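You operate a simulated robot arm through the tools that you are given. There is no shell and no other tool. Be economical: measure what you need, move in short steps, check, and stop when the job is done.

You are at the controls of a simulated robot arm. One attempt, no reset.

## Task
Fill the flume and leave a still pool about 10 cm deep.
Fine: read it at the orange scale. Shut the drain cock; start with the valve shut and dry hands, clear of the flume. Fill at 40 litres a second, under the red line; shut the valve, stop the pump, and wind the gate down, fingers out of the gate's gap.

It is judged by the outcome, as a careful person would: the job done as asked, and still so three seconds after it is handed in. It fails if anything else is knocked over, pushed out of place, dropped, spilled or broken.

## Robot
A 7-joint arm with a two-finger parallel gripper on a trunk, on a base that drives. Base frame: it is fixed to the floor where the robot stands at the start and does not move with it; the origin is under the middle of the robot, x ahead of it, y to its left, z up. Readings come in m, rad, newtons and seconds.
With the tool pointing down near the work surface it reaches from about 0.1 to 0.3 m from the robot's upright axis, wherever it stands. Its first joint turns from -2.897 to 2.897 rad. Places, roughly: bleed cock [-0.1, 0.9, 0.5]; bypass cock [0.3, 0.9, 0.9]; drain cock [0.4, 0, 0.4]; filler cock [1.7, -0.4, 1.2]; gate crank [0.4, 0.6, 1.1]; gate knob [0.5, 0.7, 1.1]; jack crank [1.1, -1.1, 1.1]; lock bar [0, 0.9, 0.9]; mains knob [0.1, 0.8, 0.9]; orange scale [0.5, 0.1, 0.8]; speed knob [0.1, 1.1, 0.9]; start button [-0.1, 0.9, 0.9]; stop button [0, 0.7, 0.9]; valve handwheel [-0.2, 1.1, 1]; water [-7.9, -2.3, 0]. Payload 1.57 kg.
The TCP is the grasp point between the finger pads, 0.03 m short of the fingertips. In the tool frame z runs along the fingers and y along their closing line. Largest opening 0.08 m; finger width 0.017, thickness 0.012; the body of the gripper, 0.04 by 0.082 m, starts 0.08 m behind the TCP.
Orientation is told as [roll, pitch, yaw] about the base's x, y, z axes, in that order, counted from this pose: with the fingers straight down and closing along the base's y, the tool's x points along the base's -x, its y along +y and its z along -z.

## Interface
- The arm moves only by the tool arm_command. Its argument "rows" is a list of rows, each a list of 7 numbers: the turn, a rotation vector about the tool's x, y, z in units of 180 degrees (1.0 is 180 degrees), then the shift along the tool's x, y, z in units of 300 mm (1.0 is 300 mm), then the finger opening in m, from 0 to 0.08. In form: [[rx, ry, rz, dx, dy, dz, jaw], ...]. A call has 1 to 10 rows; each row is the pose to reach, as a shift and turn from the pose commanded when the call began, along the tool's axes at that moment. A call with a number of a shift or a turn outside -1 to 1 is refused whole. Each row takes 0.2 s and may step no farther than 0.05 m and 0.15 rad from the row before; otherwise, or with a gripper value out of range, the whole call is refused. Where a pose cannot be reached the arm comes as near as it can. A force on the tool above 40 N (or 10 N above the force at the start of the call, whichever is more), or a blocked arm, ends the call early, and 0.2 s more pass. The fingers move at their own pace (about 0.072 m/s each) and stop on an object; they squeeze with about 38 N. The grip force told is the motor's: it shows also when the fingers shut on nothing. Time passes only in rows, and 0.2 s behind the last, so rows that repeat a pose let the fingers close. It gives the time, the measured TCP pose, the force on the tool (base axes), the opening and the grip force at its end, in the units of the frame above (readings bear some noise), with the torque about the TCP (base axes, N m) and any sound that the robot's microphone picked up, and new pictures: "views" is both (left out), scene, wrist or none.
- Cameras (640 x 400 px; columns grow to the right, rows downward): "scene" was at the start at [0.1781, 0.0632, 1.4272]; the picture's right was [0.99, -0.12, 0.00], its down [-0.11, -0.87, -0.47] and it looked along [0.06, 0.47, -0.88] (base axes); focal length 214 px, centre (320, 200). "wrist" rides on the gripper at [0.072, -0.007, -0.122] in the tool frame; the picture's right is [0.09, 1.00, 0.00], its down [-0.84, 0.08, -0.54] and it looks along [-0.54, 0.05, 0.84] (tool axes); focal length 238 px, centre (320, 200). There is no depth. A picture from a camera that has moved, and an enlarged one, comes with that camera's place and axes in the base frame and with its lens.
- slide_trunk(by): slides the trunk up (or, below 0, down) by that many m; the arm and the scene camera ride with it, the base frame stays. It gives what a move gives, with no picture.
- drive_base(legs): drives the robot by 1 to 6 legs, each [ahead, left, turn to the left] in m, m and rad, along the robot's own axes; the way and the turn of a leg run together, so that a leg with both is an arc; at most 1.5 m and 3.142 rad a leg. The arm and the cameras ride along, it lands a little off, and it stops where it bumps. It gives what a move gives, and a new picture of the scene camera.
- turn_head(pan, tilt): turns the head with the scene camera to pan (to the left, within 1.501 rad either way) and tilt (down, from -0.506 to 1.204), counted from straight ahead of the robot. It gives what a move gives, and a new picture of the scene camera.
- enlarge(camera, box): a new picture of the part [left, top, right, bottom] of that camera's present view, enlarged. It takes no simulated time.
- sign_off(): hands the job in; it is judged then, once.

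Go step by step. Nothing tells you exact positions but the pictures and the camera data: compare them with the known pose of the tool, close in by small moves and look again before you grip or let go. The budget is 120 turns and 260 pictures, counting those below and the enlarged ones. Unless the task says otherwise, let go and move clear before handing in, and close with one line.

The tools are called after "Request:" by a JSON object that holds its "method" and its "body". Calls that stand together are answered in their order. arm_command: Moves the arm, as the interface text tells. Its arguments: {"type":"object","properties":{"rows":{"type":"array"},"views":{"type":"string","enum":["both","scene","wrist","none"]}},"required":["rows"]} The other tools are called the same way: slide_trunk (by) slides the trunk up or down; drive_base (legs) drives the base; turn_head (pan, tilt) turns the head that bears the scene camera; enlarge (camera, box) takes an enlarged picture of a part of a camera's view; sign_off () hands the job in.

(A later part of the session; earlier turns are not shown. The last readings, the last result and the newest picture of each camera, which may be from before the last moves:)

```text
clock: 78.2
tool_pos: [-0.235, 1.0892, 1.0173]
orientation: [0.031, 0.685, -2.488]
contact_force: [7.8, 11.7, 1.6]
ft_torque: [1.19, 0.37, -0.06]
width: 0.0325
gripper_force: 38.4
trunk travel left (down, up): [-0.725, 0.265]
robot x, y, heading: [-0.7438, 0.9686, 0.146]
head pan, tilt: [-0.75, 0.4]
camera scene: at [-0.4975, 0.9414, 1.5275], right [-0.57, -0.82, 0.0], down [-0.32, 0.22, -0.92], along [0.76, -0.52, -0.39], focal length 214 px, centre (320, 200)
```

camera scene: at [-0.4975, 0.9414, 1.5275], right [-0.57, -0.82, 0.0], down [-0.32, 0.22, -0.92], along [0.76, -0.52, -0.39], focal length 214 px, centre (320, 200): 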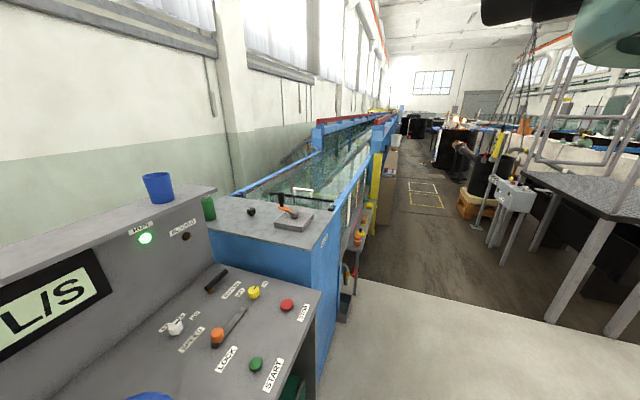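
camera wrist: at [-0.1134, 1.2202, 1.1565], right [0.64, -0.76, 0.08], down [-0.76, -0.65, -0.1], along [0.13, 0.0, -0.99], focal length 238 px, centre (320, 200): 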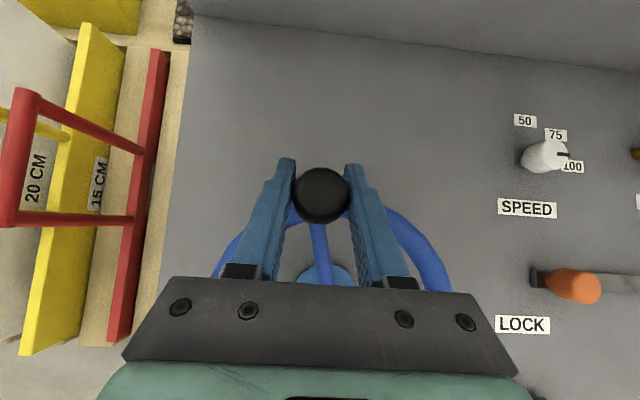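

Request:
{"method": "arm_command", "body": {"rows": [[0, 0, 0, 0, 0.03, 0, 0.02], [0, 0, 0, 0, 0.03, 0, 0.02]], "views": "wrist"}}

Request:
{"method": "enlarge", "body": {"camera": "scene", "box": [230, 160, 390, 260]}}

Request:
{"method": "turn_head", "body": {"pan": 0.3, "tilt": 0.5}}

```text
clock: 78.8
tool_pos: [-0.2365, 1.0896, 1.0185]
orientation: [0.021, 0.684, -2.479]
contact_force: [-3.0, 30.8, 1.7]
ft_torque: [1.41, 0.02, -0.02]
width: 0.0321
gripper_force: 40.9
trunk travel left (down, up): [-0.725, 0.265]
robot x, y, heading: [-0.7422, 0.9664, 0.154]
head pan, tilt: [-0.75, 0.4]
camera wrist: at [-0.2581, 1.0834, 1.1573], right [0.66, -0.75, 0.07], down [-0.74, -0.66, -0.11], along [0.13, 0.02, -0.99], focal length 238 px, centre (320, 200)
```

wrist: 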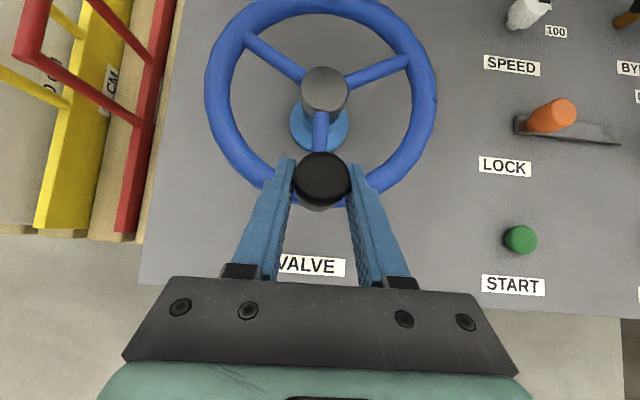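

```text
4.00 times, centred on (310, 210) of scene
camera zoom: at [-0.4988, 0.9432, 1.5278], right [-0.57, -0.82, 0.0], down [-0.32, 0.22, -0.92], along [0.76, -0.52, -0.39], focal length 858 px, centre (360, 160)
```

zoom: 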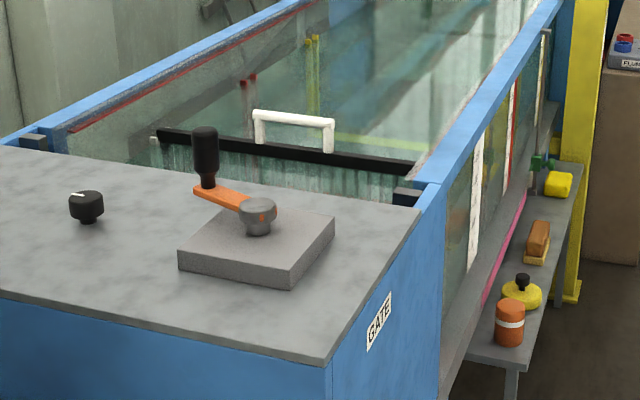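

```text
clock: 80.0
tool_pos: [-0.2358, 1.0891, 1.018]
orientation: [0.02, 0.685, -2.482]
contact_force: [-4.9, 33.8, 0.4]
ft_torque: [1.42, 0.21, 0.13]
width: 0.032
gripper_force: 40.4
trunk travel left (down, up): [-0.725, 0.265]
robot x, y, heading: [-0.7445, 0.9663, 0.149]
head pan, tilt: [0.3, 0.499]
camera scene: at [-0.493, 1.0351, 1.5183], right [0.43, -0.9, 0.0], down [-0.43, -0.21, -0.88], along [0.79, 0.38, -0.48], focal length 214 px, centre (320, 200)
```

scene: 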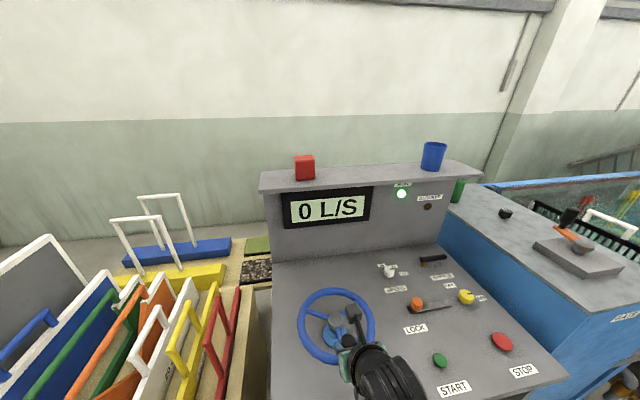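

Valve shut, 0 L/S, level still below the red line. I release the knob, back out, and go for STOP.

Request:
{"method": "arm_command", "body": {"rows": [[0, 0, 0, 0, 0, 0, 0.07], [0, 0, 0, 0, 0, 0, 0.07], [0, 0, 0, -0.09, 0.0, -0.096, 0.07], [0, 0, 0, -0.181, 0.0, -0.192, 0.07], [0, 0, 0, -0.181, 0.0, -0.25, 0.0], [0, 0, 0, -0.181, 0.0, -0.25, 0.0], [0, 0, 0, -0.181, 0.0, -0.25, 0.0]], "views": "wrist"}}

```text
clock: 81.7
tool_pos: [-0.3046, 1.0267, 1.0394]
orientation: [0.032, 0.677, -2.487]
contact_force: [-0.2, 1.4, -0.8]
ft_torque: [0.03, 0.02, 0.02]
width: 0.0002
gripper_force: 21.6
trunk travel left (down, up): [-0.725, 0.265]
robot x, y, heading: [-0.7447, 0.9661, 0.15]
head pan, tilt: [0.3, 0.499]
camera wrist: at [-0.3279, 1.0229, 1.1793], right [0.65, -0.76, 0.08], down [-0.75, -0.65, -0.1], along [0.13, 0.0, -0.99], focal length 238 px, centre (320, 200)
```

wrist: 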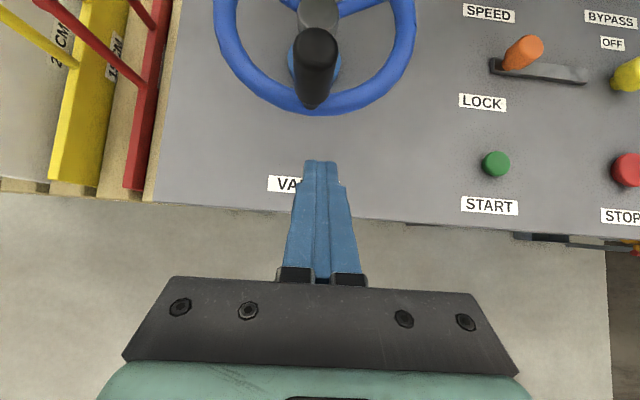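

Request:
{"method": "drive_base", "body": {"legs": [[0.174, -0.397, 0]]}}

Request:
{"method": "arm_command", "body": {"rows": [[0, 0, 0, 0.058, 0.003, 0.104, 0.0], [0, 0, 0, 0.116, 0.005, 0.208, 0.0], [0, 0, 0, 0.175, 0.008, 0.313, 0.0]], "views": "wrist"}}

```text
clock: 84.3
tool_pos: [-0.0737, 0.6509, 1.039]
orientation: [0.032, 0.68, -2.498]
contact_force: [-0.1, 0.3, 0.2]
ft_torque: [0.02, 0.01, 0.05]
width: 0.0001
gripper_force: 21.2
trunk travel left (down, up): [-0.725, 0.265]
robot x, y, heading: [-0.5145, 0.5963, 0.137]
head pan, tilt: [0.3, 0.499]
camera scene: at [-0.2618, 0.6567, 1.5184], right [0.42, -0.91, 0.0], down [-0.43, -0.2, -0.88], along [0.8, 0.37, -0.48], focal length 214 px, centre (320, 200)
```

scene: 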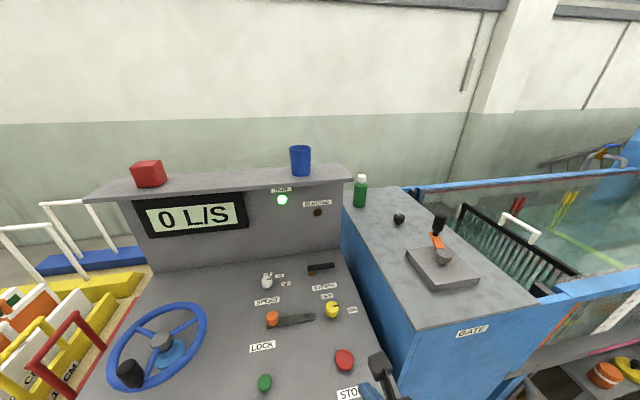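

```text
clock: 85.1
tool_pos: [0.01, 0.7096, 0.9967]
orientation: [0.031, 0.678, -2.498]
contact_force: [0.5, -0.2, 0.1]
ft_torque: [0.01, 0.0, 0.01]
width: 0.0
gripper_force: 21.3
trunk travel left (down, up): [-0.725, 0.265]
robot x, y, heading: [-0.5095, 0.5968, 0.136]
head pan, tilt: [0.3, 0.499]
camera wrist: at [-0.013, 0.7051, 1.1369], right [0.64, -0.77, 0.08], down [-0.76, -0.64, -0.1], along [0.13, 0.0, -0.99], focal length 238 px, centre (320, 200)
```

wrist: 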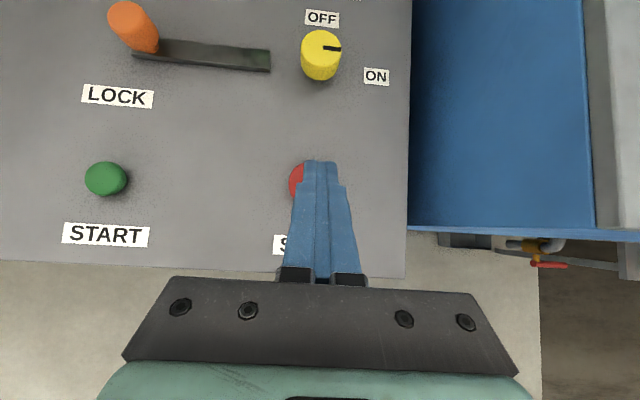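

Fingertips hover over STOP. I press straight down.

Request:
{"method": "arm_command", "body": {"rows": [[0, 0, 0, -0.07, -0.02, 0.095, 0.0], [0, 0, 0, -0.13, -0.02, 0.177, 0.0], [0, 0, 0, -0.155, -0.02, 0.211, 0.0], [0, 0, 0, -0.17, -0.02, 0.231, 0.0], [0, 0, 0, -0.183, -0.02, 0.249, 0.0], [0, 0, 0, -0.07, -0.02, 0.1, 0.0]], "views": "none"}}

Request:
{"method": "enlarge", "body": {"camera": "scene", "box": [100, 170, 420, 370]}}

```text
refused: row 6 steps farther than a row can; nothing moved
```

```text
2.00 times, centred on (260, 270) of scene
camera zoom: at [-0.2612, 0.6577, 1.5182], right [0.42, -0.91, 0.0], down [-0.43, -0.2, -0.88], along [0.8, 0.37, -0.48], focal length 429 px, centre (440, 60)
```

zoom: 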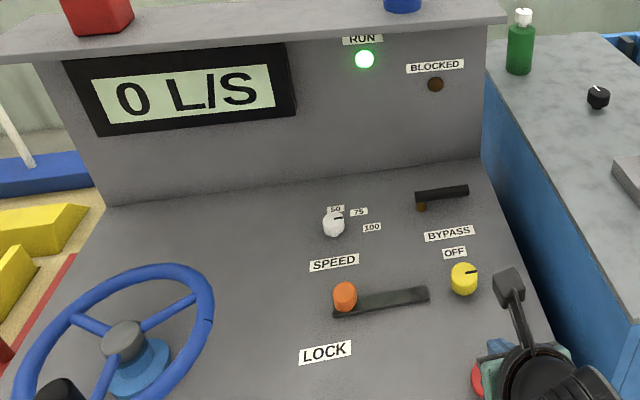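

Request:
{"method": "arm_command", "body": {"rows": [[0, 0, 0, -0.07, -0.02, 0.095, 0.0], [0, 0, 0, -0.13, -0.02, 0.177, 0.0], [0, 0, 0, -0.155, -0.02, 0.211, 0.0], [0, 0, 0, -0.17, -0.02, 0.231, 0.0], [0, 0, 0, -0.183, -0.02, 0.249, 0.0], [0, 0, 0, -0.12, -0.02, 0.16, 0.0], [0, 0, 0, -0.03, -0.02, 0.05, 0.0]], "views": "none"}}

Request:
{"method": "enlarge", "body": {"camera": "scene", "box": [100, 170, 420, 370]}}

```text
clock: 86.7
tool_pos: [0.0077, 0.7154, 0.9807]
orientation: [0.031, 0.677, -2.5]
contact_force: [-1.0, 0.0, -0.5]
ft_torque: [0.0, -0.02, -0.02]
width: 0.0001
gripper_force: 21.6
trunk travel left (down, up): [-0.725, 0.265]
robot x, y, heading: [-0.5098, 0.5974, 0.14]
head pan, tilt: [0.3, 0.499]
heard: click
```

```text
2.00 times, centred on (260, 270) of scene
camera zoom: at [-0.2629, 0.6569, 1.5184], right [0.42, -0.91, 0.0], down [-0.43, -0.2, -0.88], along [0.8, 0.37, -0.48], focal length 429 px, centre (440, 60)
```

zoom: 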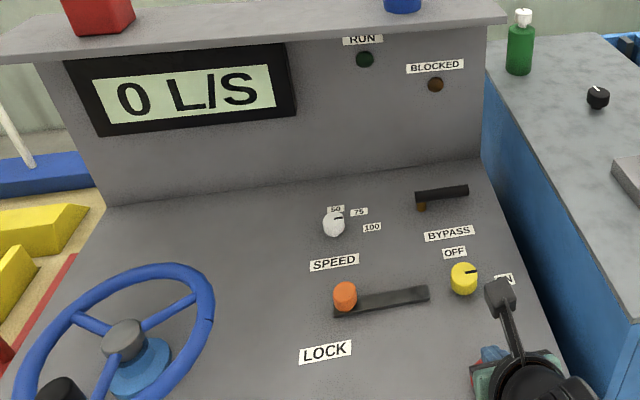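

Pump stopped (RUN dark). Now the gate: I raise the hand and look at the crank, knob and water.

Request:
{"method": "slide_trunk", "body": {"by": 0.2}}

Request:
{"method": "turn_head", "body": {"pan": 0.0, "tilt": 0.6}}

Request:
{"method": "enlarge", "body": {"camera": "scene", "box": [240, 130, 480, 280]}}

```text
clock: 88.9
tool_pos: [0.0076, 0.7157, 1.1817]
orientation: [0.031, 0.679, -2.498]
contact_force: [-0.7, -0.3, -0.1]
ft_torque: [-0.01, 0.0, -0.01]
width: 0.0
gripper_force: 21.5
trunk travel left (down, up): [-0.925, 0.065]
robot x, y, heading: [-0.5145, 0.5992, 0.136]
head pan, tilt: [0.3, 0.499]
```

```text
clock: 89.7
tool_pos: [0.0081, 0.7145, 1.1812]
orientation: [0.031, 0.677, -2.498]
contact_force: [-0.1, 0.2, -0.6]
ft_torque: [-0.01, 0.01, 0.0]
width: 0.0
gripper_force: 21.3
trunk travel left (down, up): [-0.925, 0.065]
robot x, y, heading: [-0.5145, 0.5947, 0.14]
head pan, tilt: [0.0, 0.6]
camera scene: at [-0.2569, 0.6307, 1.7094], right [0.14, -0.99, 0.0], down [-0.56, -0.08, -0.83], along [0.82, 0.11, -0.56], focal length 214 px, centre (320, 200)
```

scene: 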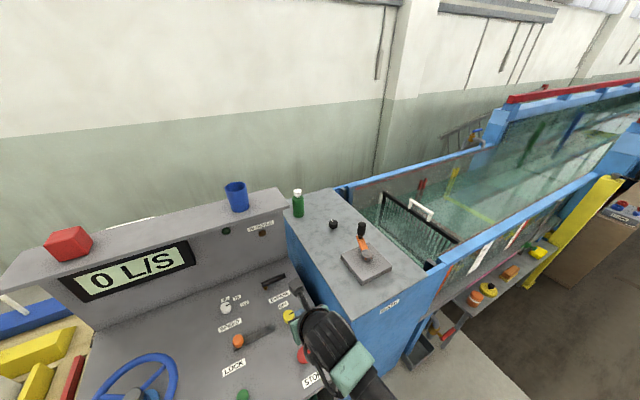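

```text
2.67 times, centred on (360, 205) of scene
camera zoom: at [-0.2569, 0.6307, 1.7094], right [0.14, -0.99, 0.0], down [-0.56, -0.08, -0.83], along [0.82, 0.11, -0.56], focal length 572 px, centre (213, 187)
```

zoom: 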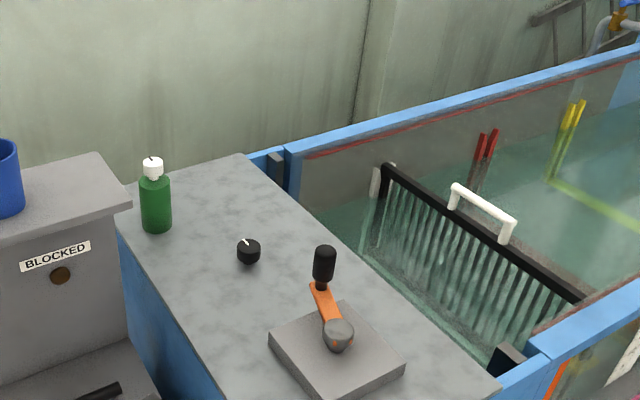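

Crank hub is near (0.308, 0.529), its handle near (0.389, 0.554) with top about z 1.17. I test how far the arm reaches in this posture and read the scale.

Request:
{"method": "arm_command", "body": {"rows": [[0, 0, 0, 0.086, 0.003, 0.07, 0.0], [0, 0, 0, 0.172, 0.005, 0.14, 0.03], [0, 0, 0, 0.258, 0.008, 0.21, 0.07], [0, 0, 0, 0.344, 0.01, 0.28, 0.07]], "views": "none"}}

Request:
{"method": "enlarge", "body": {"camera": "scene", "box": [400, 200, 560, 300]}}

```text
clock: 90.7
tool_pos: [0.1208, 0.7929, 1.1796]
orientation: [0.032, 0.679, -2.5]
contact_force: [0.6, -0.4, -0.2]
ft_torque: [0.01, 0.02, -0.01]
width: 0.0704
gripper_force: 0.0
trunk travel left (down, up): [-0.925, 0.065]
robot x, y, heading: [-0.5142, 0.5958, 0.135]
head pan, tilt: [0.0, 0.6]
```

```text
4.00 times, centred on (480, 250) of scene
camera zoom: at [-0.2558, 0.6315, 1.7091], right [0.14, -0.99, 0.0], down [-0.56, -0.08, -0.82], along [0.82, 0.11, -0.57], focal length 858 px, centre (-320, 0)
```

zoom: 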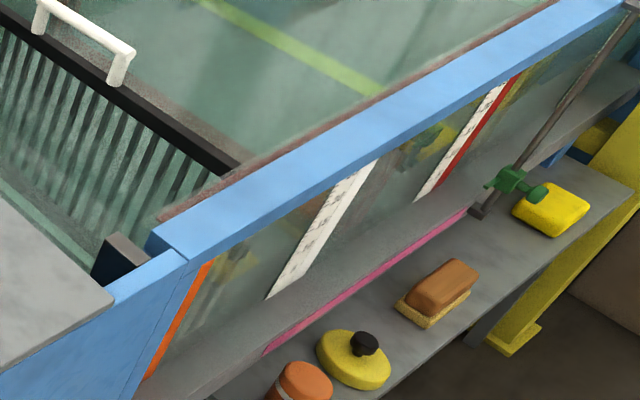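

Good reach. I raise and drive so the open fingers hover over the crank handle.

Request:
{"method": "slide_trunk", "body": {"by": 0.06}}

Request:
{"method": "drive_base", "body": {"legs": [[0.233, -0.273, 0]]}}

Request:
{"method": "arm_command", "body": {"rows": [[0, 0, 0, 0, 0, 0, 0.07]], "views": "wrist"}}

```text
clock: 91.7
tool_pos: [0.1198, 0.7915, 1.2393]
orientation: [0.031, 0.677, -2.498]
contact_force: [0.5, -0.5, 0.4]
ft_torque: [0.0, -0.01, 0.05]
width: 0.07
gripper_force: 0.1
trunk travel left (down, up): [-0.985, 0.005]
robot x, y, heading: [-0.5127, 0.5978, 0.138]
head pan, tilt: [0.0, 0.6]
```

```text
clock: 94.0
tool_pos: [0.3801, 0.5579, 1.2394]
orientation: [0.033, 0.678, -2.496]
contact_force: [-0.2, -0.6, 0.1]
ft_torque: [0.0, 0.01, -0.02]
width: 0.0702
gripper_force: 0.1
trunk travel left (down, up): [-0.985, 0.005]
robot x, y, heading: [-0.2531, 0.3572, 0.139]
head pan, tilt: [0.0, 0.6]
camera scene: at [0.004, 0.3973, 1.7695], right [0.14, -0.99, 0.0], down [-0.56, -0.08, -0.83], along [0.82, 0.11, -0.56], focal length 214 px, centre (320, 200)
```

scene: 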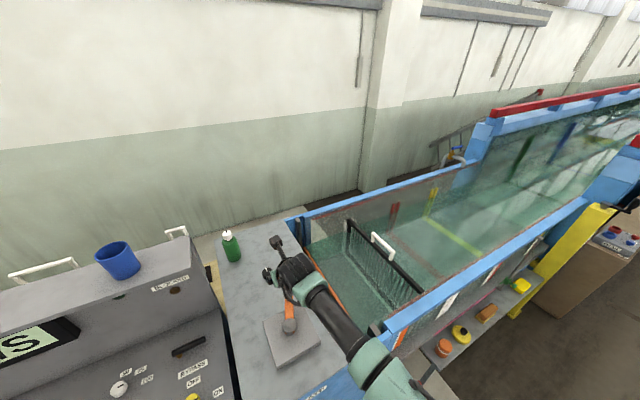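

```text
clock: 94.4
tool_pos: [0.38, 0.5579, 1.239]
orientation: [0.032, 0.678, -2.495]
contact_force: [-0.1, 0.1, -0.2]
ft_torque: [-0.01, -0.02, -0.02]
width: 0.0702
gripper_force: 0.1
trunk travel left (down, up): [-0.985, 0.005]
robot x, y, heading: [-0.249, 0.3628, 0.135]
head pan, tilt: [0.0, 0.6]
camera wrist: at [0.3568, 0.5544, 1.3803], right [0.64, -0.76, 0.08], down [-0.76, -0.65, -0.1], along [0.13, 0.0, -0.99], focal length 238 px, centre (320, 200)
```

wrist: 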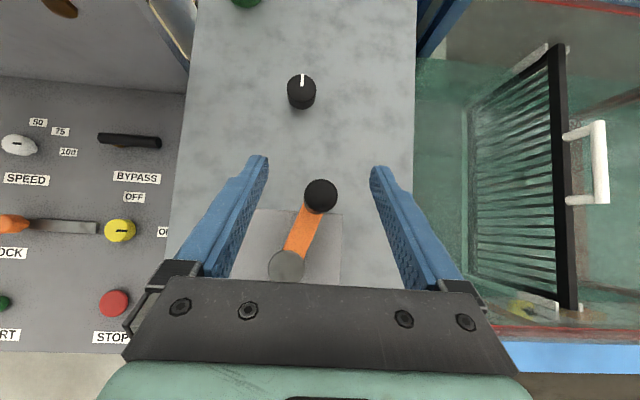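

The handle is centred between the fingers. I descend and close on it.

Request:
{"method": "arm_command", "body": {"rows": [[0, 0, 0, -0.06, 0.003, 0.086, 0.07], [0, 0, 0, -0.12, 0.005, 0.172, 0.07], [0, 0, 0, -0.18, 0.008, 0.257, 0.07], [0, 0, 0, -0.18, 0.008, 0.257, 0.02], [0, 0, 0, -0.18, 0.008, 0.257, 0.02], [0, 0, 0, -0.18, 0.008, 0.257, 0.02]], "views": "wrist"}}

Request:
{"method": "enlarge", "body": {"camera": "scene", "box": [280, 190, 460, 330]}}

```text
clock: 95.8
tool_pos: [0.3884, 0.5557, 1.146]
orientation: [0.029, 0.678, -2.498]
contact_force: [2.7, -0.4, -2.4]
ft_torque: [0.92, -0.03, 0.09]
width: 0.0322
gripper_force: 40.7
trunk travel left (down, up): [-0.985, 0.005]
robot x, y, heading: [-0.2509, 0.3653, 0.142]
head pan, tilt: [0.0, 0.6]
camera wrist: at [0.3652, 0.5516, 1.2857], right [0.64, -0.77, 0.08], down [-0.76, -0.64, -0.1], along [0.13, 0.0, -0.99], focal length 238 px, centre (320, 200)
```

wrist: 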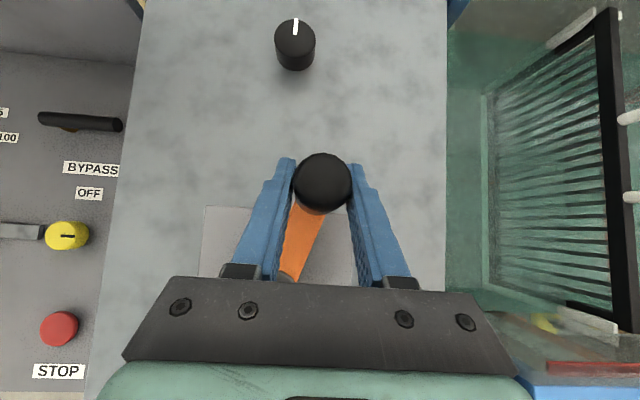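

```text
2.86 times, centred on (370, 260) of scene
camera zoom: at [0.0055, 0.3964, 1.7692], right [0.14, -0.99, 0.0], down [-0.56, -0.08, -0.82], along [0.82, 0.11, -0.57], focal length 613 px, centre (177, 29)
```

zoom: 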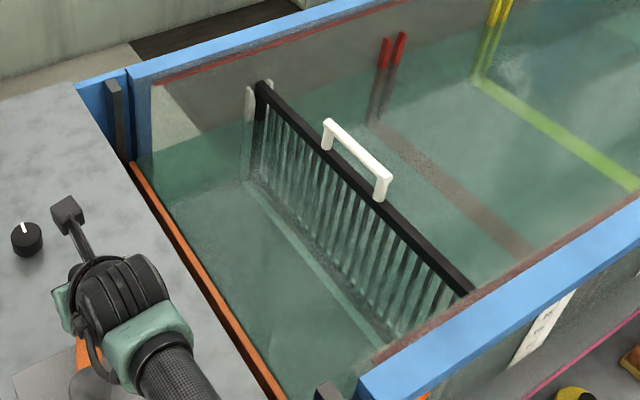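

The orange gate's top edge holds back the pool, with the water standing below it. I turn the crank 60° clockwise as a test and watch the gate.

Request:
{"method": "arm_command", "body": {"rows": [[0, 0, 0, -0.026, 0.065, -0.019, 0.02], [0, 0, 0, -0.065, 0.118, -0.048, 0.02], [0, 0, 0, -0.112, 0.158, -0.085, 0.02], [0, 0, 0, -0.166, 0.18, -0.128, 0.02]], "views": "wrist"}}

Request:
{"method": "enlarge", "body": {"camera": "scene", "box": [280, 190, 460, 330]}}

```text
clock: 96.8
tool_pos: [0.3698, 0.4764, 1.1452]
orientation: [0.035, 0.676, -2.494]
contact_force: [-4.4, 3.0, -0.6]
ft_torque: [0.53, 0.01, 0.0]
width: 0.0325
gripper_force: 18.6
trunk travel left (down, up): [-0.985, 0.005]
robot x, y, heading: [-0.2501, 0.3639, 0.136]
head pan, tilt: [0.0, 0.6]
camera wrist: at [0.3458, 0.4723, 1.2856], right [0.64, -0.76, 0.09], down [-0.76, -0.65, -0.1], along [0.13, 0.0, -0.99], focal length 238 px, centre (320, 200)
```

wrist: 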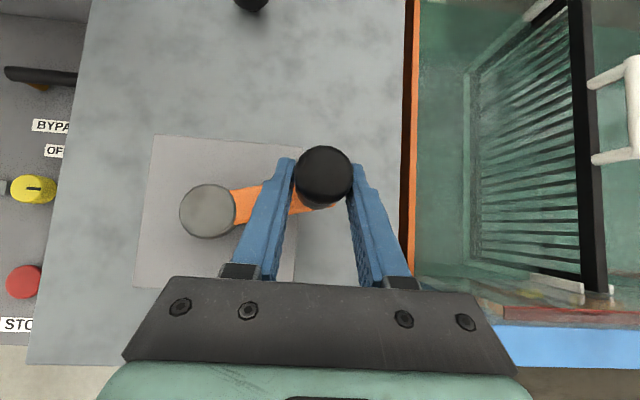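

```text
2.86 times, centred on (370, 260) of scene
camera zoom: at [0.0034, 0.3962, 1.7696], right [0.14, -0.99, 0.0], down [-0.56, -0.08, -0.83], along [0.82, 0.11, -0.56], focal length 613 px, centre (177, 29)
```

zoom: 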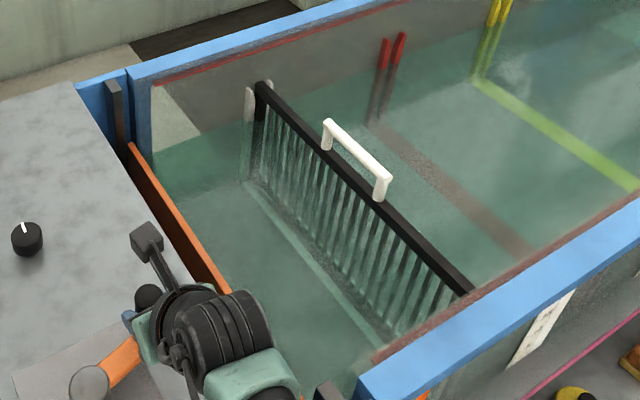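

Clockwise raises it, so counter-clockwise winds it down. I wind down about 150°.

Request:
{"method": "arm_command", "body": {"rows": [[0, 0, 0, 0.086, -0.047, 0.068, 0.02], [0, 0, 0, 0.15, -0.137, 0.117, 0.02], [0, 0, 0, 0.178, -0.251, 0.136, 0.02], [0, 0, 0, 0.167, -0.369, 0.123, 0.02], [0, 0, 0, 0.118, -0.47, 0.079, 0.02], [0, 0, 0, 0.04, -0.532, 0.014, 0.02]], "views": "wrist"}}

Request:
{"method": "enlarge", "body": {"camera": "scene", "box": [280, 190, 460, 330]}}

```text
clock: 98.2
tool_pos: [0.2859, 0.615, 1.146]
orientation: [0.031, 0.68, -2.501]
contact_force: [0.9, -5.0, -1.8]
ft_torque: [0.67, -0.15, -0.06]
width: 0.0327
gripper_force: 22.5
trunk travel left (down, up): [-0.985, 0.005]
robot x, y, heading: [-0.2509, 0.3657, 0.136]
head pan, tilt: [0.0, 0.6]
camera wrist: at [0.2628, 0.61, 1.2853], right [0.64, -0.77, 0.08], down [-0.76, -0.64, -0.1], along [0.13, 0.0, -0.99], focal length 238 px, centre (320, 200)
```

wrist: 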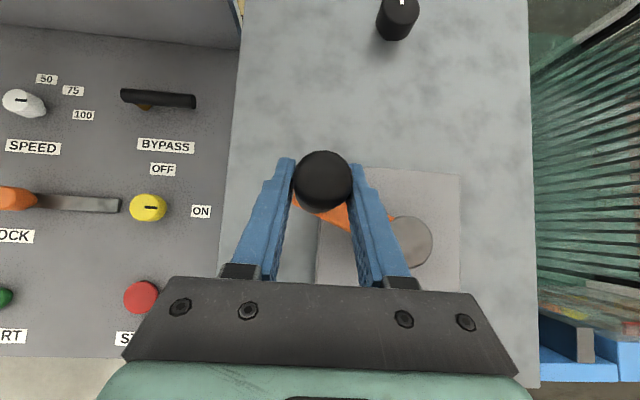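

```text
2.86 times, centred on (370, 260) of scene
camera zoom: at [0.0043, 0.3955, 1.7694], right [0.14, -0.99, 0.0], down [-0.56, -0.08, -0.83], along [0.82, 0.11, -0.56], focal length 613 px, centre (177, 29)
```

zoom: 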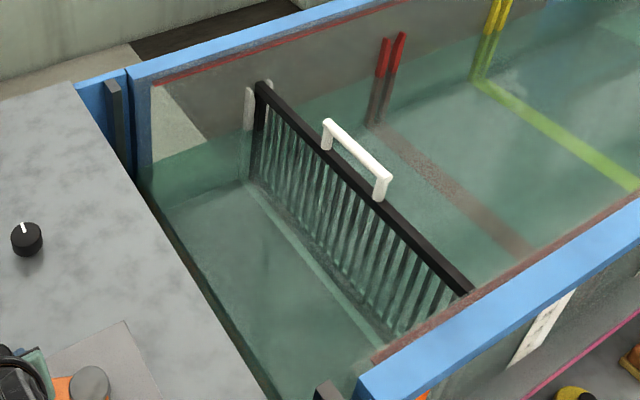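

Water starts to spill over the gate into the tank as intended. I wind further down.

Request:
{"method": "arm_command", "body": {"rows": [[0, 0, 0, -0.092, -0.014, -0.075, 0.02], [0, 0, 0, -0.181, 0.023, -0.146, 0.02], [0, 0, 0, -0.25, 0.105, -0.199, 0.02], [0, 0, 0, -0.286, 0.217, -0.225, 0.02], [0, 0, 0, -0.283, 0.336, -0.218, 0.02]], "views": "wrist"}}

Request:
{"method": "enlarge", "body": {"camera": "scene", "box": [280, 190, 460, 330]}}

```text
clock: 99.4
tool_pos: [0.2493, 0.4808, 1.1453]
orientation: [0.028, 0.678, -2.484]
contact_force: [-19.8, 22.7, -3.7]
ft_torque: [0.26, -0.36, -0.17]
width: 0.0473
gripper_force: 14.6
trunk travel left (down, up): [-0.985, 0.005]
robot x, y, heading: [-0.2491, 0.3614, 0.145]
head pan, tilt: [0.0, 0.6]
camera wrist: at [0.227, 0.4762, 1.2863], right [0.65, -0.76, 0.08], down [-0.75, -0.65, -0.1], along [0.13, 0.01, -0.99], focal length 238 px, centre (320, 200)
```

wrist: 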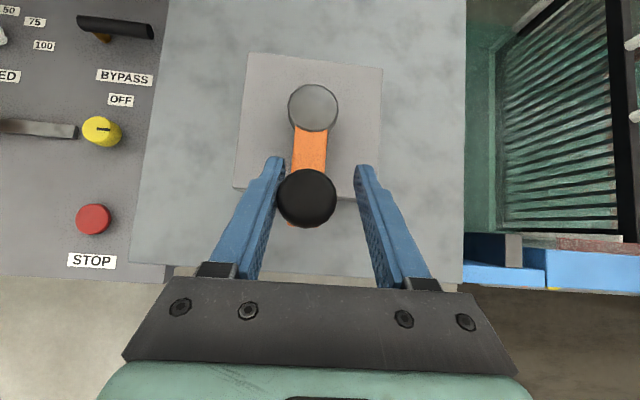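

```text
2.86 times, centred on (370, 260) of scene
camera zoom: at [-0.0021, 0.4052, 1.7701], right [0.14, -0.99, 0.01], down [-0.56, -0.08, -0.83], along [0.82, 0.11, -0.56], focal length 613 px, centre (177, 29)
```

zoom: 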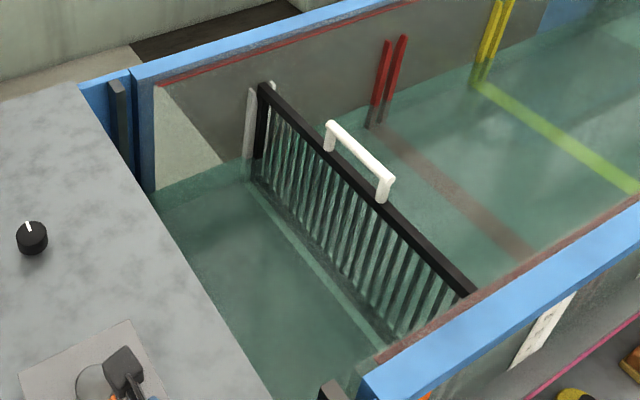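

The crank resists here, pushing the fingers apart. I ease off and watch the water settle.

Request:
{"method": "arm_command", "body": {"rows": [[0, 0, 0, -0.01, -0.05, -0.01, 0.02], [0, 0, 0, -0.01, -0.05, -0.01, 0.02], [0, 0, 0, -0.01, -0.05, -0.01, 0.02], [0, 0, 0, -0.01, -0.05, -0.01, 0.02]], "views": "wrist"}}

Request:
{"method": "enlarge", "body": {"camera": "scene", "box": [280, 190, 460, 330]}}

```text
clock: 100.4
tool_pos: [0.2429, 0.4823, 1.1489]
orientation: [0.031, 0.68, -2.495]
contact_force: [-8.0, 17.8, -1.0]
ft_torque: [0.32, -0.06, -0.12]
width: 0.0381
gripper_force: 10.0
trunk travel left (down, up): [-0.985, 0.005]
robot x, y, heading: [-0.2486, 0.3605, 0.139]
head pan, tilt: [0.0, 0.6]
camera wrist: at [0.2203, 0.4779, 1.2874], right [0.64, -0.76, 0.08], down [-0.76, -0.65, -0.1], along [0.13, 0.0, -0.99], focal length 238 px, centre (320, 200)
```

wrist: 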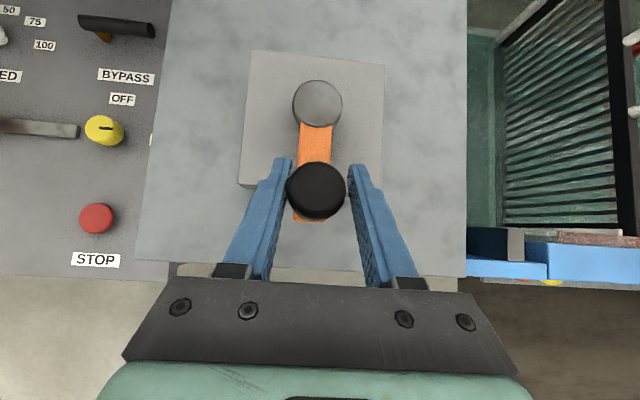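

```text
2.86 times, centred on (370, 260) of scene
camera zoom: at [0.0027, 0.4007, 1.7696], right [0.14, -0.99, 0.0], down [-0.56, -0.08, -0.83], along [0.82, 0.11, -0.56], focal length 613 px, centre (177, 29)
```

zoom: 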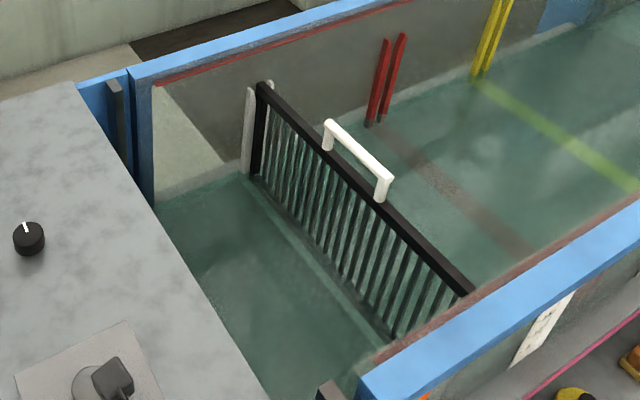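

The water is falling fast, so I wind the gate back up promptly to hold the pool, then read the scale.

Request:
{"method": "arm_command", "body": {"rows": [[0, 0, 0, 0.025, -0.141, 0.015, 0.02], [0, 0, 0, 0.084, -0.236, 0.059, 0.02], [0, 0, 0, 0.167, -0.292, 0.125, 0.02]], "views": "wrist"}}

Request:
{"method": "enlarge", "body": {"camera": "scene", "box": [280, 190, 460, 330]}}

```text
clock: 101.2
tool_pos: [0.2465, 0.5859, 1.1491]
orientation: [0.034, 0.681, -2.496]
contact_force: [6.3, 0.2, -0.8]
ft_torque: [-0.02, 0.5, 0.15]
width: 0.0322
gripper_force: 18.0
trunk travel left (down, up): [-0.985, 0.005]
robot x, y, heading: [-0.2517, 0.3603, 0.132]
head pan, tilt: [0.0, 0.6]
camera wrist: at [0.2229, 0.5815, 1.2876], right [0.64, -0.76, 0.08], down [-0.76, -0.64, -0.1], along [0.13, 0.0, -0.99], focal length 238 px, centre (320, 200)
```

wrist: 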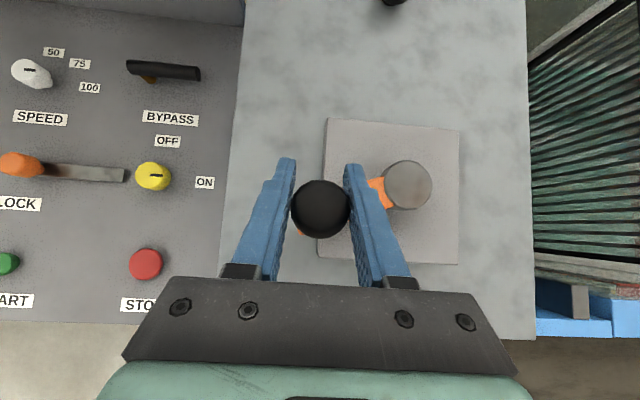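

```text
2.86 times, centred on (370, 260) of scene
camera zoom: at [0.0068, 0.3956, 1.7691], right [0.14, -0.99, 0.0], down [-0.56, -0.08, -0.82], along [0.82, 0.11, -0.57], focal length 613 px, centre (177, 29)
```

zoom: 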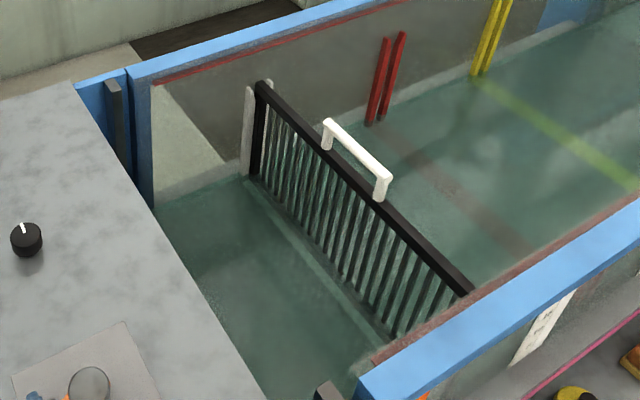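

Request:
{"method": "enlarge", "body": {"camera": "scene", "box": [380, 250, 540, 350]}}

Request:
{"method": "turn_head", "body": {"pan": -0.6, "tilt": 0.9}}

```text
4.00 times, centred on (460, 300) of scene
camera zoom: at [0.0068, 0.3956, 1.7691], right [0.14, -0.99, 0.0], down [-0.56, -0.08, -0.82], along [0.82, 0.11, -0.57], focal length 858 px, centre (-240, -200)
```

zoom: 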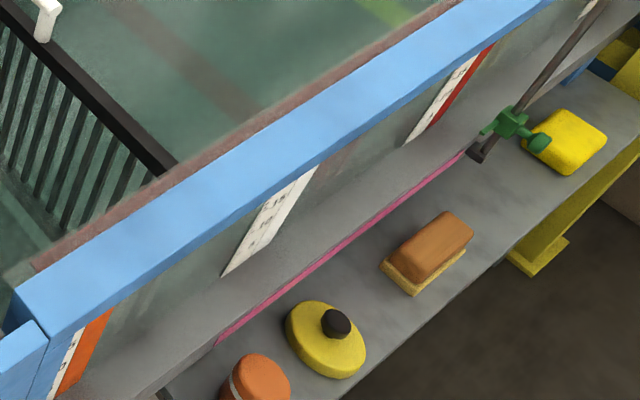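

```text
clock: 102.2
tool_pos: [0.2465, 0.5852, 1.1481]
orientation: [0.031, 0.68, -2.499]
contact_force: [10.5, -2.0, 2.7]
ft_torque: [0.83, 0.31, 0.35]
width: 0.0317
gripper_force: 40.5
trunk travel left (down, up): [-0.985, 0.005]
robot x, y, heading: [-0.2535, 0.3569, 0.136]
head pan, tilt: [-0.6, 0.901]
camera scene: at [-0.0131, 0.35, 1.7443], right [-0.44, -0.9, 0.0], down [-0.7, 0.35, -0.62], along [0.56, -0.28, -0.78], focal length 214 px, centre (320, 200)
```

scene: 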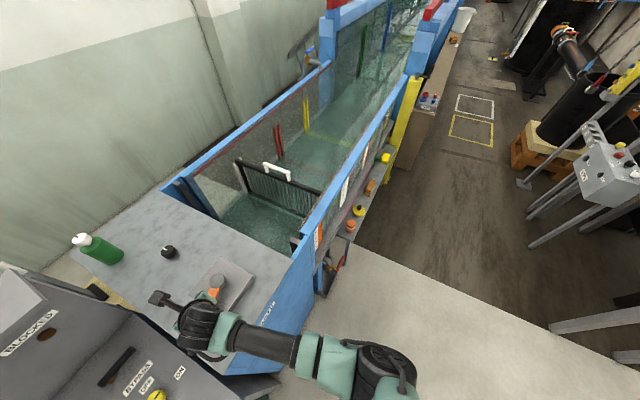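

From here the scale cannot be read. The gate holds, so I release the crank, lift clear and drive to where I can read the orange scale.

Request:
{"method": "arm_command", "body": {"rows": [[0, 0, 0, 0, 0, 0, 0.07], [0, 0, 0, 0, 0, 0, 0.07], [0, 0, 0, 0.06, 0, -0.086, 0.07], [0, 0, 0, 0.12, 0, -0.172, 0.07], [0, 0, 0, 0.18, 0, -0.257, 0.07]], "views": "none"}}

Request:
{"method": "drive_base", "body": {"legs": [[-0.2, -0.5, 0]]}}

Request:
{"method": "turn_head", "body": {"pan": 0.2, "tilt": 0.65}}

Request:
{"method": "enlarge", "body": {"camera": "scene", "box": [240, 120, 480, 270]}}

```text
clock: 103.4
tool_pos: [0.2403, 0.5846, 1.2421]
orientation: [0.03, 0.678, -2.499]
contact_force: [0.9, 0.8, -0.1]
ft_torque: [0.0, 0.0, 0.03]
width: 0.0699
gripper_force: 0.1
trunk travel left (down, up): [-0.985, 0.005]
robot x, y, heading: [-0.2499, 0.3615, 0.138]
head pan, tilt: [-0.6, 0.901]
```

```text
clock: 106.5
tool_pos: [0.115, 0.0538, 1.2405]
orientation: [0.034, 0.678, -2.51]
contact_force: [-0.5, 0.1, 0.0]
ft_torque: [0.0, -0.01, 0.01]
width: 0.0703
gripper_force: 0.0
trunk travel left (down, up): [-0.985, 0.005]
robot x, y, heading: [-0.3811, -0.1595, 0.127]
head pan, tilt: [-0.6, 0.901]
camera scene: at [-0.1429, -0.1745, 1.7445], right [-0.46, -0.89, 0.0], down [-0.7, 0.36, -0.62], along [0.55, -0.28, -0.78], focal length 214 px, centre (320, 200)
```

scene: 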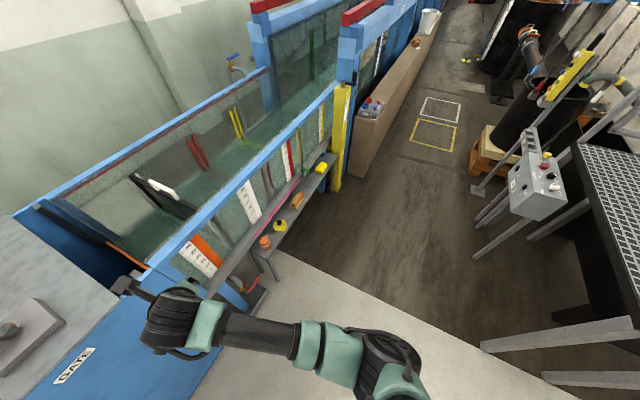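

```text
clock: 107.6
tool_pos: [0.1145, 0.0548, 1.2417]
orientation: [0.031, 0.679, -2.51]
contact_force: [0.8, -0.2, 0.8]
ft_torque: [-0.02, 0.0, 0.02]
width: 0.07
gripper_force: 0.1
trunk travel left (down, up): [-0.985, 0.005]
robot x, y, heading: [-0.3782, -0.1627, 0.128]
head pan, tilt: [0.201, 0.649]
camera scene: at [-0.128, -0.113, 1.765], right [0.32, -0.95, 0.0], down [-0.57, -0.19, -0.8], along [0.75, 0.25, -0.6], focal length 214 px, centre (320, 200)
```

scene: 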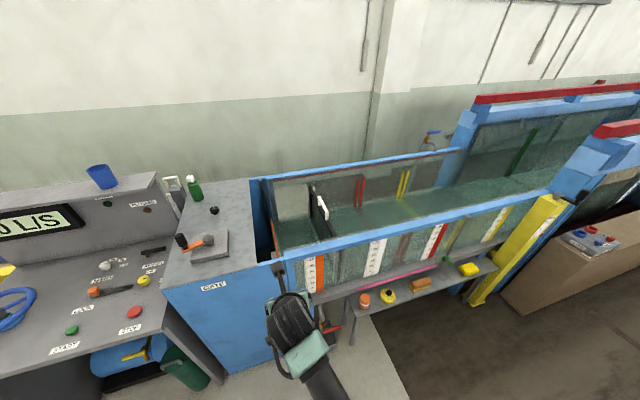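

```text
2.67 times, centred on (360, 195) of scene
camera zoom: at [-0.128, -0.113, 1.765], right [0.32, -0.95, 0.0], down [-0.57, -0.19, -0.8], along [0.75, 0.25, -0.6], focal length 572 px, centre (213, 213)
```

zoom: 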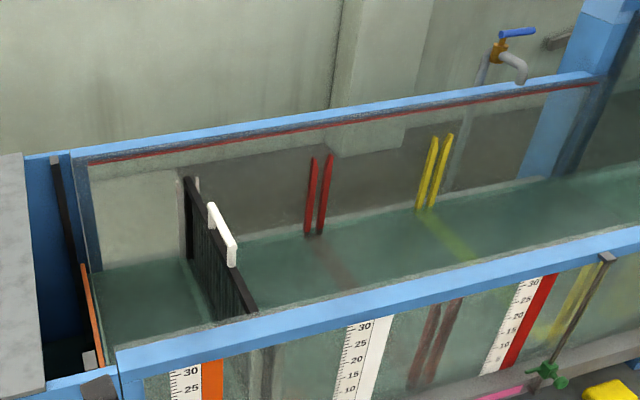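

Request:
{"method": "slide_trunk", "body": {"by": -0.4}}

Request:
{"method": "slide_trunk", "body": {"by": -0.4}}

Request:
{"method": "turn_head", "body": {"pan": 0.2, "tilt": 0.2}}

Request:
{"method": "enlarge", "body": {"camera": "scene", "box": [220, 150, 400, 262]}}

```text
clock: 111.4
tool_pos: [0.1153, 0.0546, 0.8407]
orientation: [0.03, 0.679, -2.509]
contact_force: [-0.5, -0.5, 0.1]
ft_torque: [0.0, 0.02, 0.0]
width: 0.0698
gripper_force: 0.1
trunk travel left (down, up): [-0.585, 0.405]
robot x, y, heading: [-0.3818, -0.1622, 0.118]
head pan, tilt: [0.201, 0.649]
```

```text
clock: 115.3
tool_pos: [0.1145, 0.0552, 0.4415]
orientation: [0.032, 0.677, -2.511]
contact_force: [-1.1, 0.9, 0.0]
ft_torque: [0.01, 0.01, 0.01]
width: 0.0701
gripper_force: 0.0
trunk travel left (down, up): [-0.185, 0.805]
robot x, y, heading: [-0.3768, -0.1647, 0.125]
head pan, tilt: [0.201, 0.649]
```

```text
clock: 116.2
tool_pos: [0.1137, 0.0552, 0.4399]
orientation: [0.031, 0.679, -2.511]
contact_force: [0.5, 0.4, -0.9]
ft_torque: [0.0, 0.01, -0.01]
width: 0.0703
gripper_force: 0.0
trunk travel left (down, up): [-0.185, 0.805]
robot x, y, heading: [-0.3794, -0.1638, 0.129]
head pan, tilt: [0.201, 0.201]
camera scene: at [-0.122, -0.1108, 1.006], right [0.32, -0.95, 0.0], down [-0.19, -0.06, -0.98], along [0.93, 0.31, -0.2], focal length 214 px, centre (320, 200)
```

scene: 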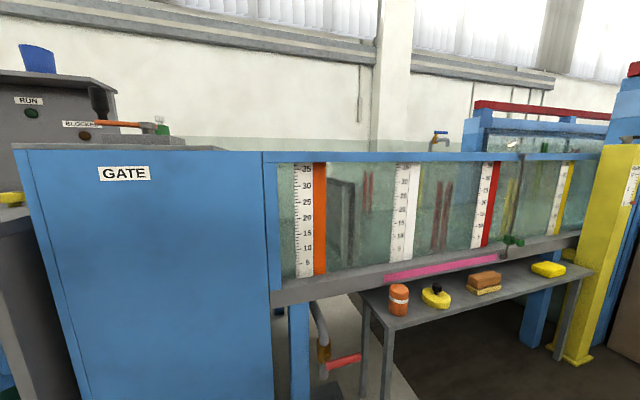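

```text
3.56 times, centred on (310, 206) of scene
camera zoom: at [-0.122, -0.1108, 1.006], right [0.32, -0.95, 0.0], down [-0.19, -0.06, -0.98], along [0.93, 0.31, -0.2], focal length 763 px, centre (356, 179)
```

zoom: 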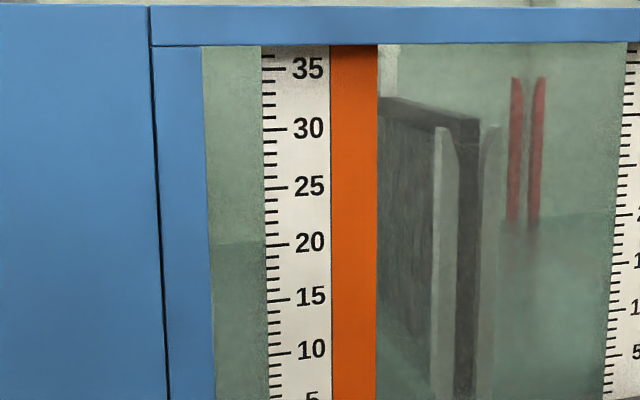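

Request:
{"method": "slide_trunk", "body": {"by": -0.18}}

Request:
{"method": "enlarge", "body": {"camera": "scene", "box": [220, 90, 400, 202]}}

```text
clock: 118.2
tool_pos: [0.1155, 0.0544, 0.2619]
orientation: [0.032, 0.679, -2.509]
contact_force: [-0.2, 0.7, 0.1]
ft_torque: [-0.05, 0.0, 0.04]
width: 0.07
gripper_force: 0.1
trunk travel left (down, up): [-0.005, 0.985]
robot x, y, heading: [-0.3811, -0.1623, 0.125]
head pan, tilt: [0.201, 0.201]
```

```text
3.56 times, centred on (310, 146) of scene
camera zoom: at [-0.122, -0.1108, 0.8262], right [0.32, -0.95, 0.0], down [-0.19, -0.06, -0.98], along [0.93, 0.31, -0.2], focal length 763 px, centre (356, 392)
```

zoom: 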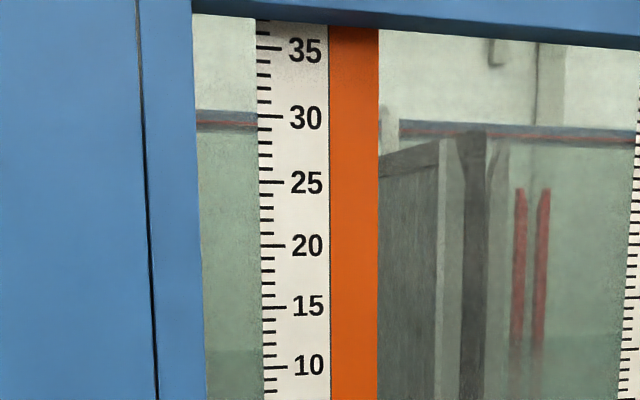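

Request:
{"method": "enlarge", "body": {"camera": "scene", "box": [260, 150, 360, 230]}}

```text
5.00 times, centred on (310, 190) of scene
camera zoom: at [-0.122, -0.1108, 0.8262], right [0.32, -0.95, 0.0], down [-0.19, -0.06, -0.98], along [0.93, 0.31, -0.2], focal length 1072 px, centre (370, 250)
```

zoom: 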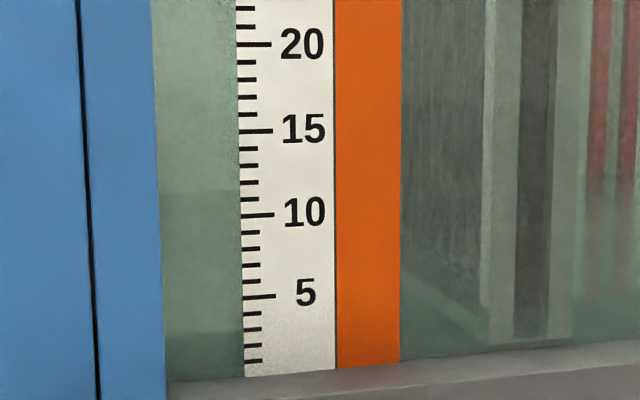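

The scale now reads about 3 cm: the gate went too low and too much drained. I'll raise the gate somewhat, refill, then lower it in small measured steps (about 0.09 cm per degree of crank). Back to the crank.

Request:
{"method": "slide_trunk", "body": {"by": 0.4}}

Request:
{"method": "slide_trunk", "body": {"by": 0.4}}

Request:
{"method": "slide_trunk", "body": {"by": 0.18}}

Request:
{"method": "drive_base", "body": {"legs": [[0.195, 0.504, 0.012]]}}

Request:
{"method": "turn_head", "body": {"pan": 0.0, "tilt": 0.6}}

Request:
{"method": "arm_command", "body": {"rows": [[0, 0, 0, 0, 0, 0, 0.07]], "views": "wrist"}}

```text
clock: 122.0
tool_pos: [0.1152, 0.0554, 0.6612]
orientation: [0.032, 0.68, -2.509]
contact_force: [-0.3, 0.4, 0.5]
ft_torque: [0.04, 0.01, 0.0]
width: 0.0699
gripper_force: 0.0
trunk travel left (down, up): [-0.405, 0.585]
robot x, y, heading: [-0.3804, -0.1588, 0.125]
head pan, tilt: [0.201, 0.201]
```

```text
clock: 125.8
tool_pos: [0.1142, 0.0553, 1.0618]
orientation: [0.031, 0.678, -2.509]
contact_force: [-1.2, -0.1, 0.4]
ft_torque: [0.02, 0.01, 0.01]
width: 0.0698
gripper_force: 0.0
trunk travel left (down, up): [-0.805, 0.185]
robot x, y, heading: [-0.3789, -0.1658, 0.125]
head pan, tilt: [0.201, 0.201]
```

```text
clock: 127.8
tool_pos: [0.1143, 0.0536, 1.2418]
orientation: [0.03, 0.68, -2.51]
contact_force: [-0.1, -0.5, 0.3]
ft_torque: [0.03, 0.03, 0.0]
width: 0.0698
gripper_force: 0.0
trunk travel left (down, up): [-0.985, 0.005]
robot x, y, heading: [-0.3798, -0.1568, 0.124]
head pan, tilt: [0.201, 0.201]
```

```text
clock: 130.9
tool_pos: [0.2265, 0.5964, 1.2415]
orientation: [0.03, 0.678, -2.478]
contact_force: [-0.1, -0.9, -0.4]
ft_torque: [-0.04, 0.02, -0.01]
width: 0.0699
gripper_force: 0.1
trunk travel left (down, up): [-0.985, 0.005]
robot x, y, heading: [-0.2583, 0.3664, 0.153]
head pan, tilt: [0.201, 0.201]
camera scene: at [-0.0045, 0.4221, 1.8062], right [0.35, -0.94, 0.0], down [-0.19, -0.07, -0.98], along [0.92, 0.34, -0.2], focal length 214 px, centre (320, 200)
```

scene: 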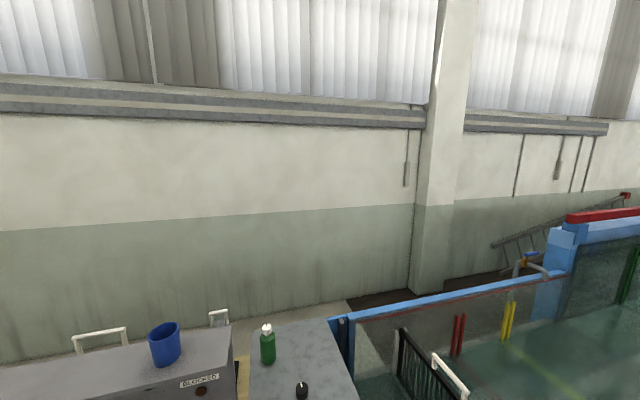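

```text
clock: 131.8
tool_pos: [0.2274, 0.5965, 1.2412]
orientation: [0.033, 0.679, -2.478]
contact_force: [-0.7, 0.5, -0.6]
ft_torque: [0.02, -0.03, -0.03]
width: 0.0702
gripper_force: 0.1
trunk travel left (down, up): [-0.985, 0.005]
robot x, y, heading: [-0.2578, 0.3679, 0.162]
head pan, tilt: [0.0, 0.6]
camera scene: at [-0.0044, 0.404, 1.7694], right [0.16, -0.99, 0.0], down [-0.56, -0.09, -0.83], along [0.82, 0.13, -0.56], focal length 214 px, centre (320, 200)
```

scene: 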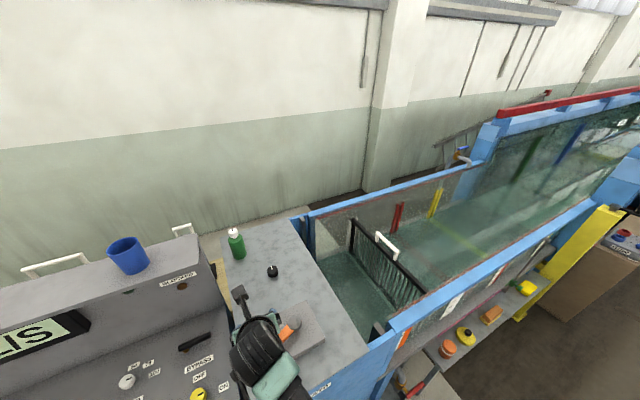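

```text
clock: 132.2
tool_pos: [0.2257, 0.5959, 1.241]
orientation: [0.032, 0.679, -2.478]
contact_force: [-0.5, -0.1, -1.0]
ft_torque: [-0.01, 0.01, 0.0]
width: 0.0699
gripper_force: 0.1
trunk travel left (down, up): [-0.985, 0.005]
robot x, y, heading: [-0.262, 0.3651, 0.156]
head pan, tilt: [0.0, 0.6]
camera wrist: at [0.2041, 0.5913, 1.3808], right [0.65, -0.75, 0.08], down [-0.75, -0.66, -0.1], along [0.13, 0.01, -0.99], focal length 238 px, centre (320, 200)
```

wrist: 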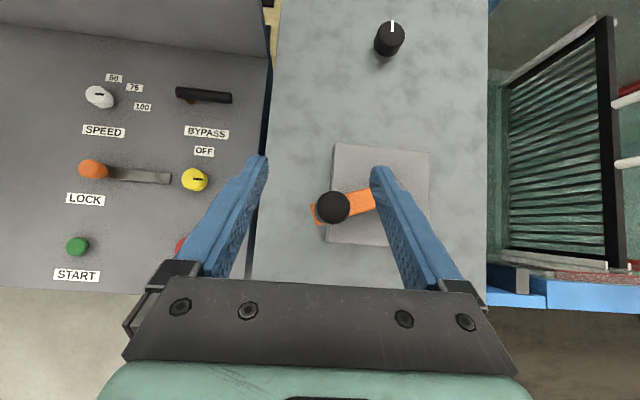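

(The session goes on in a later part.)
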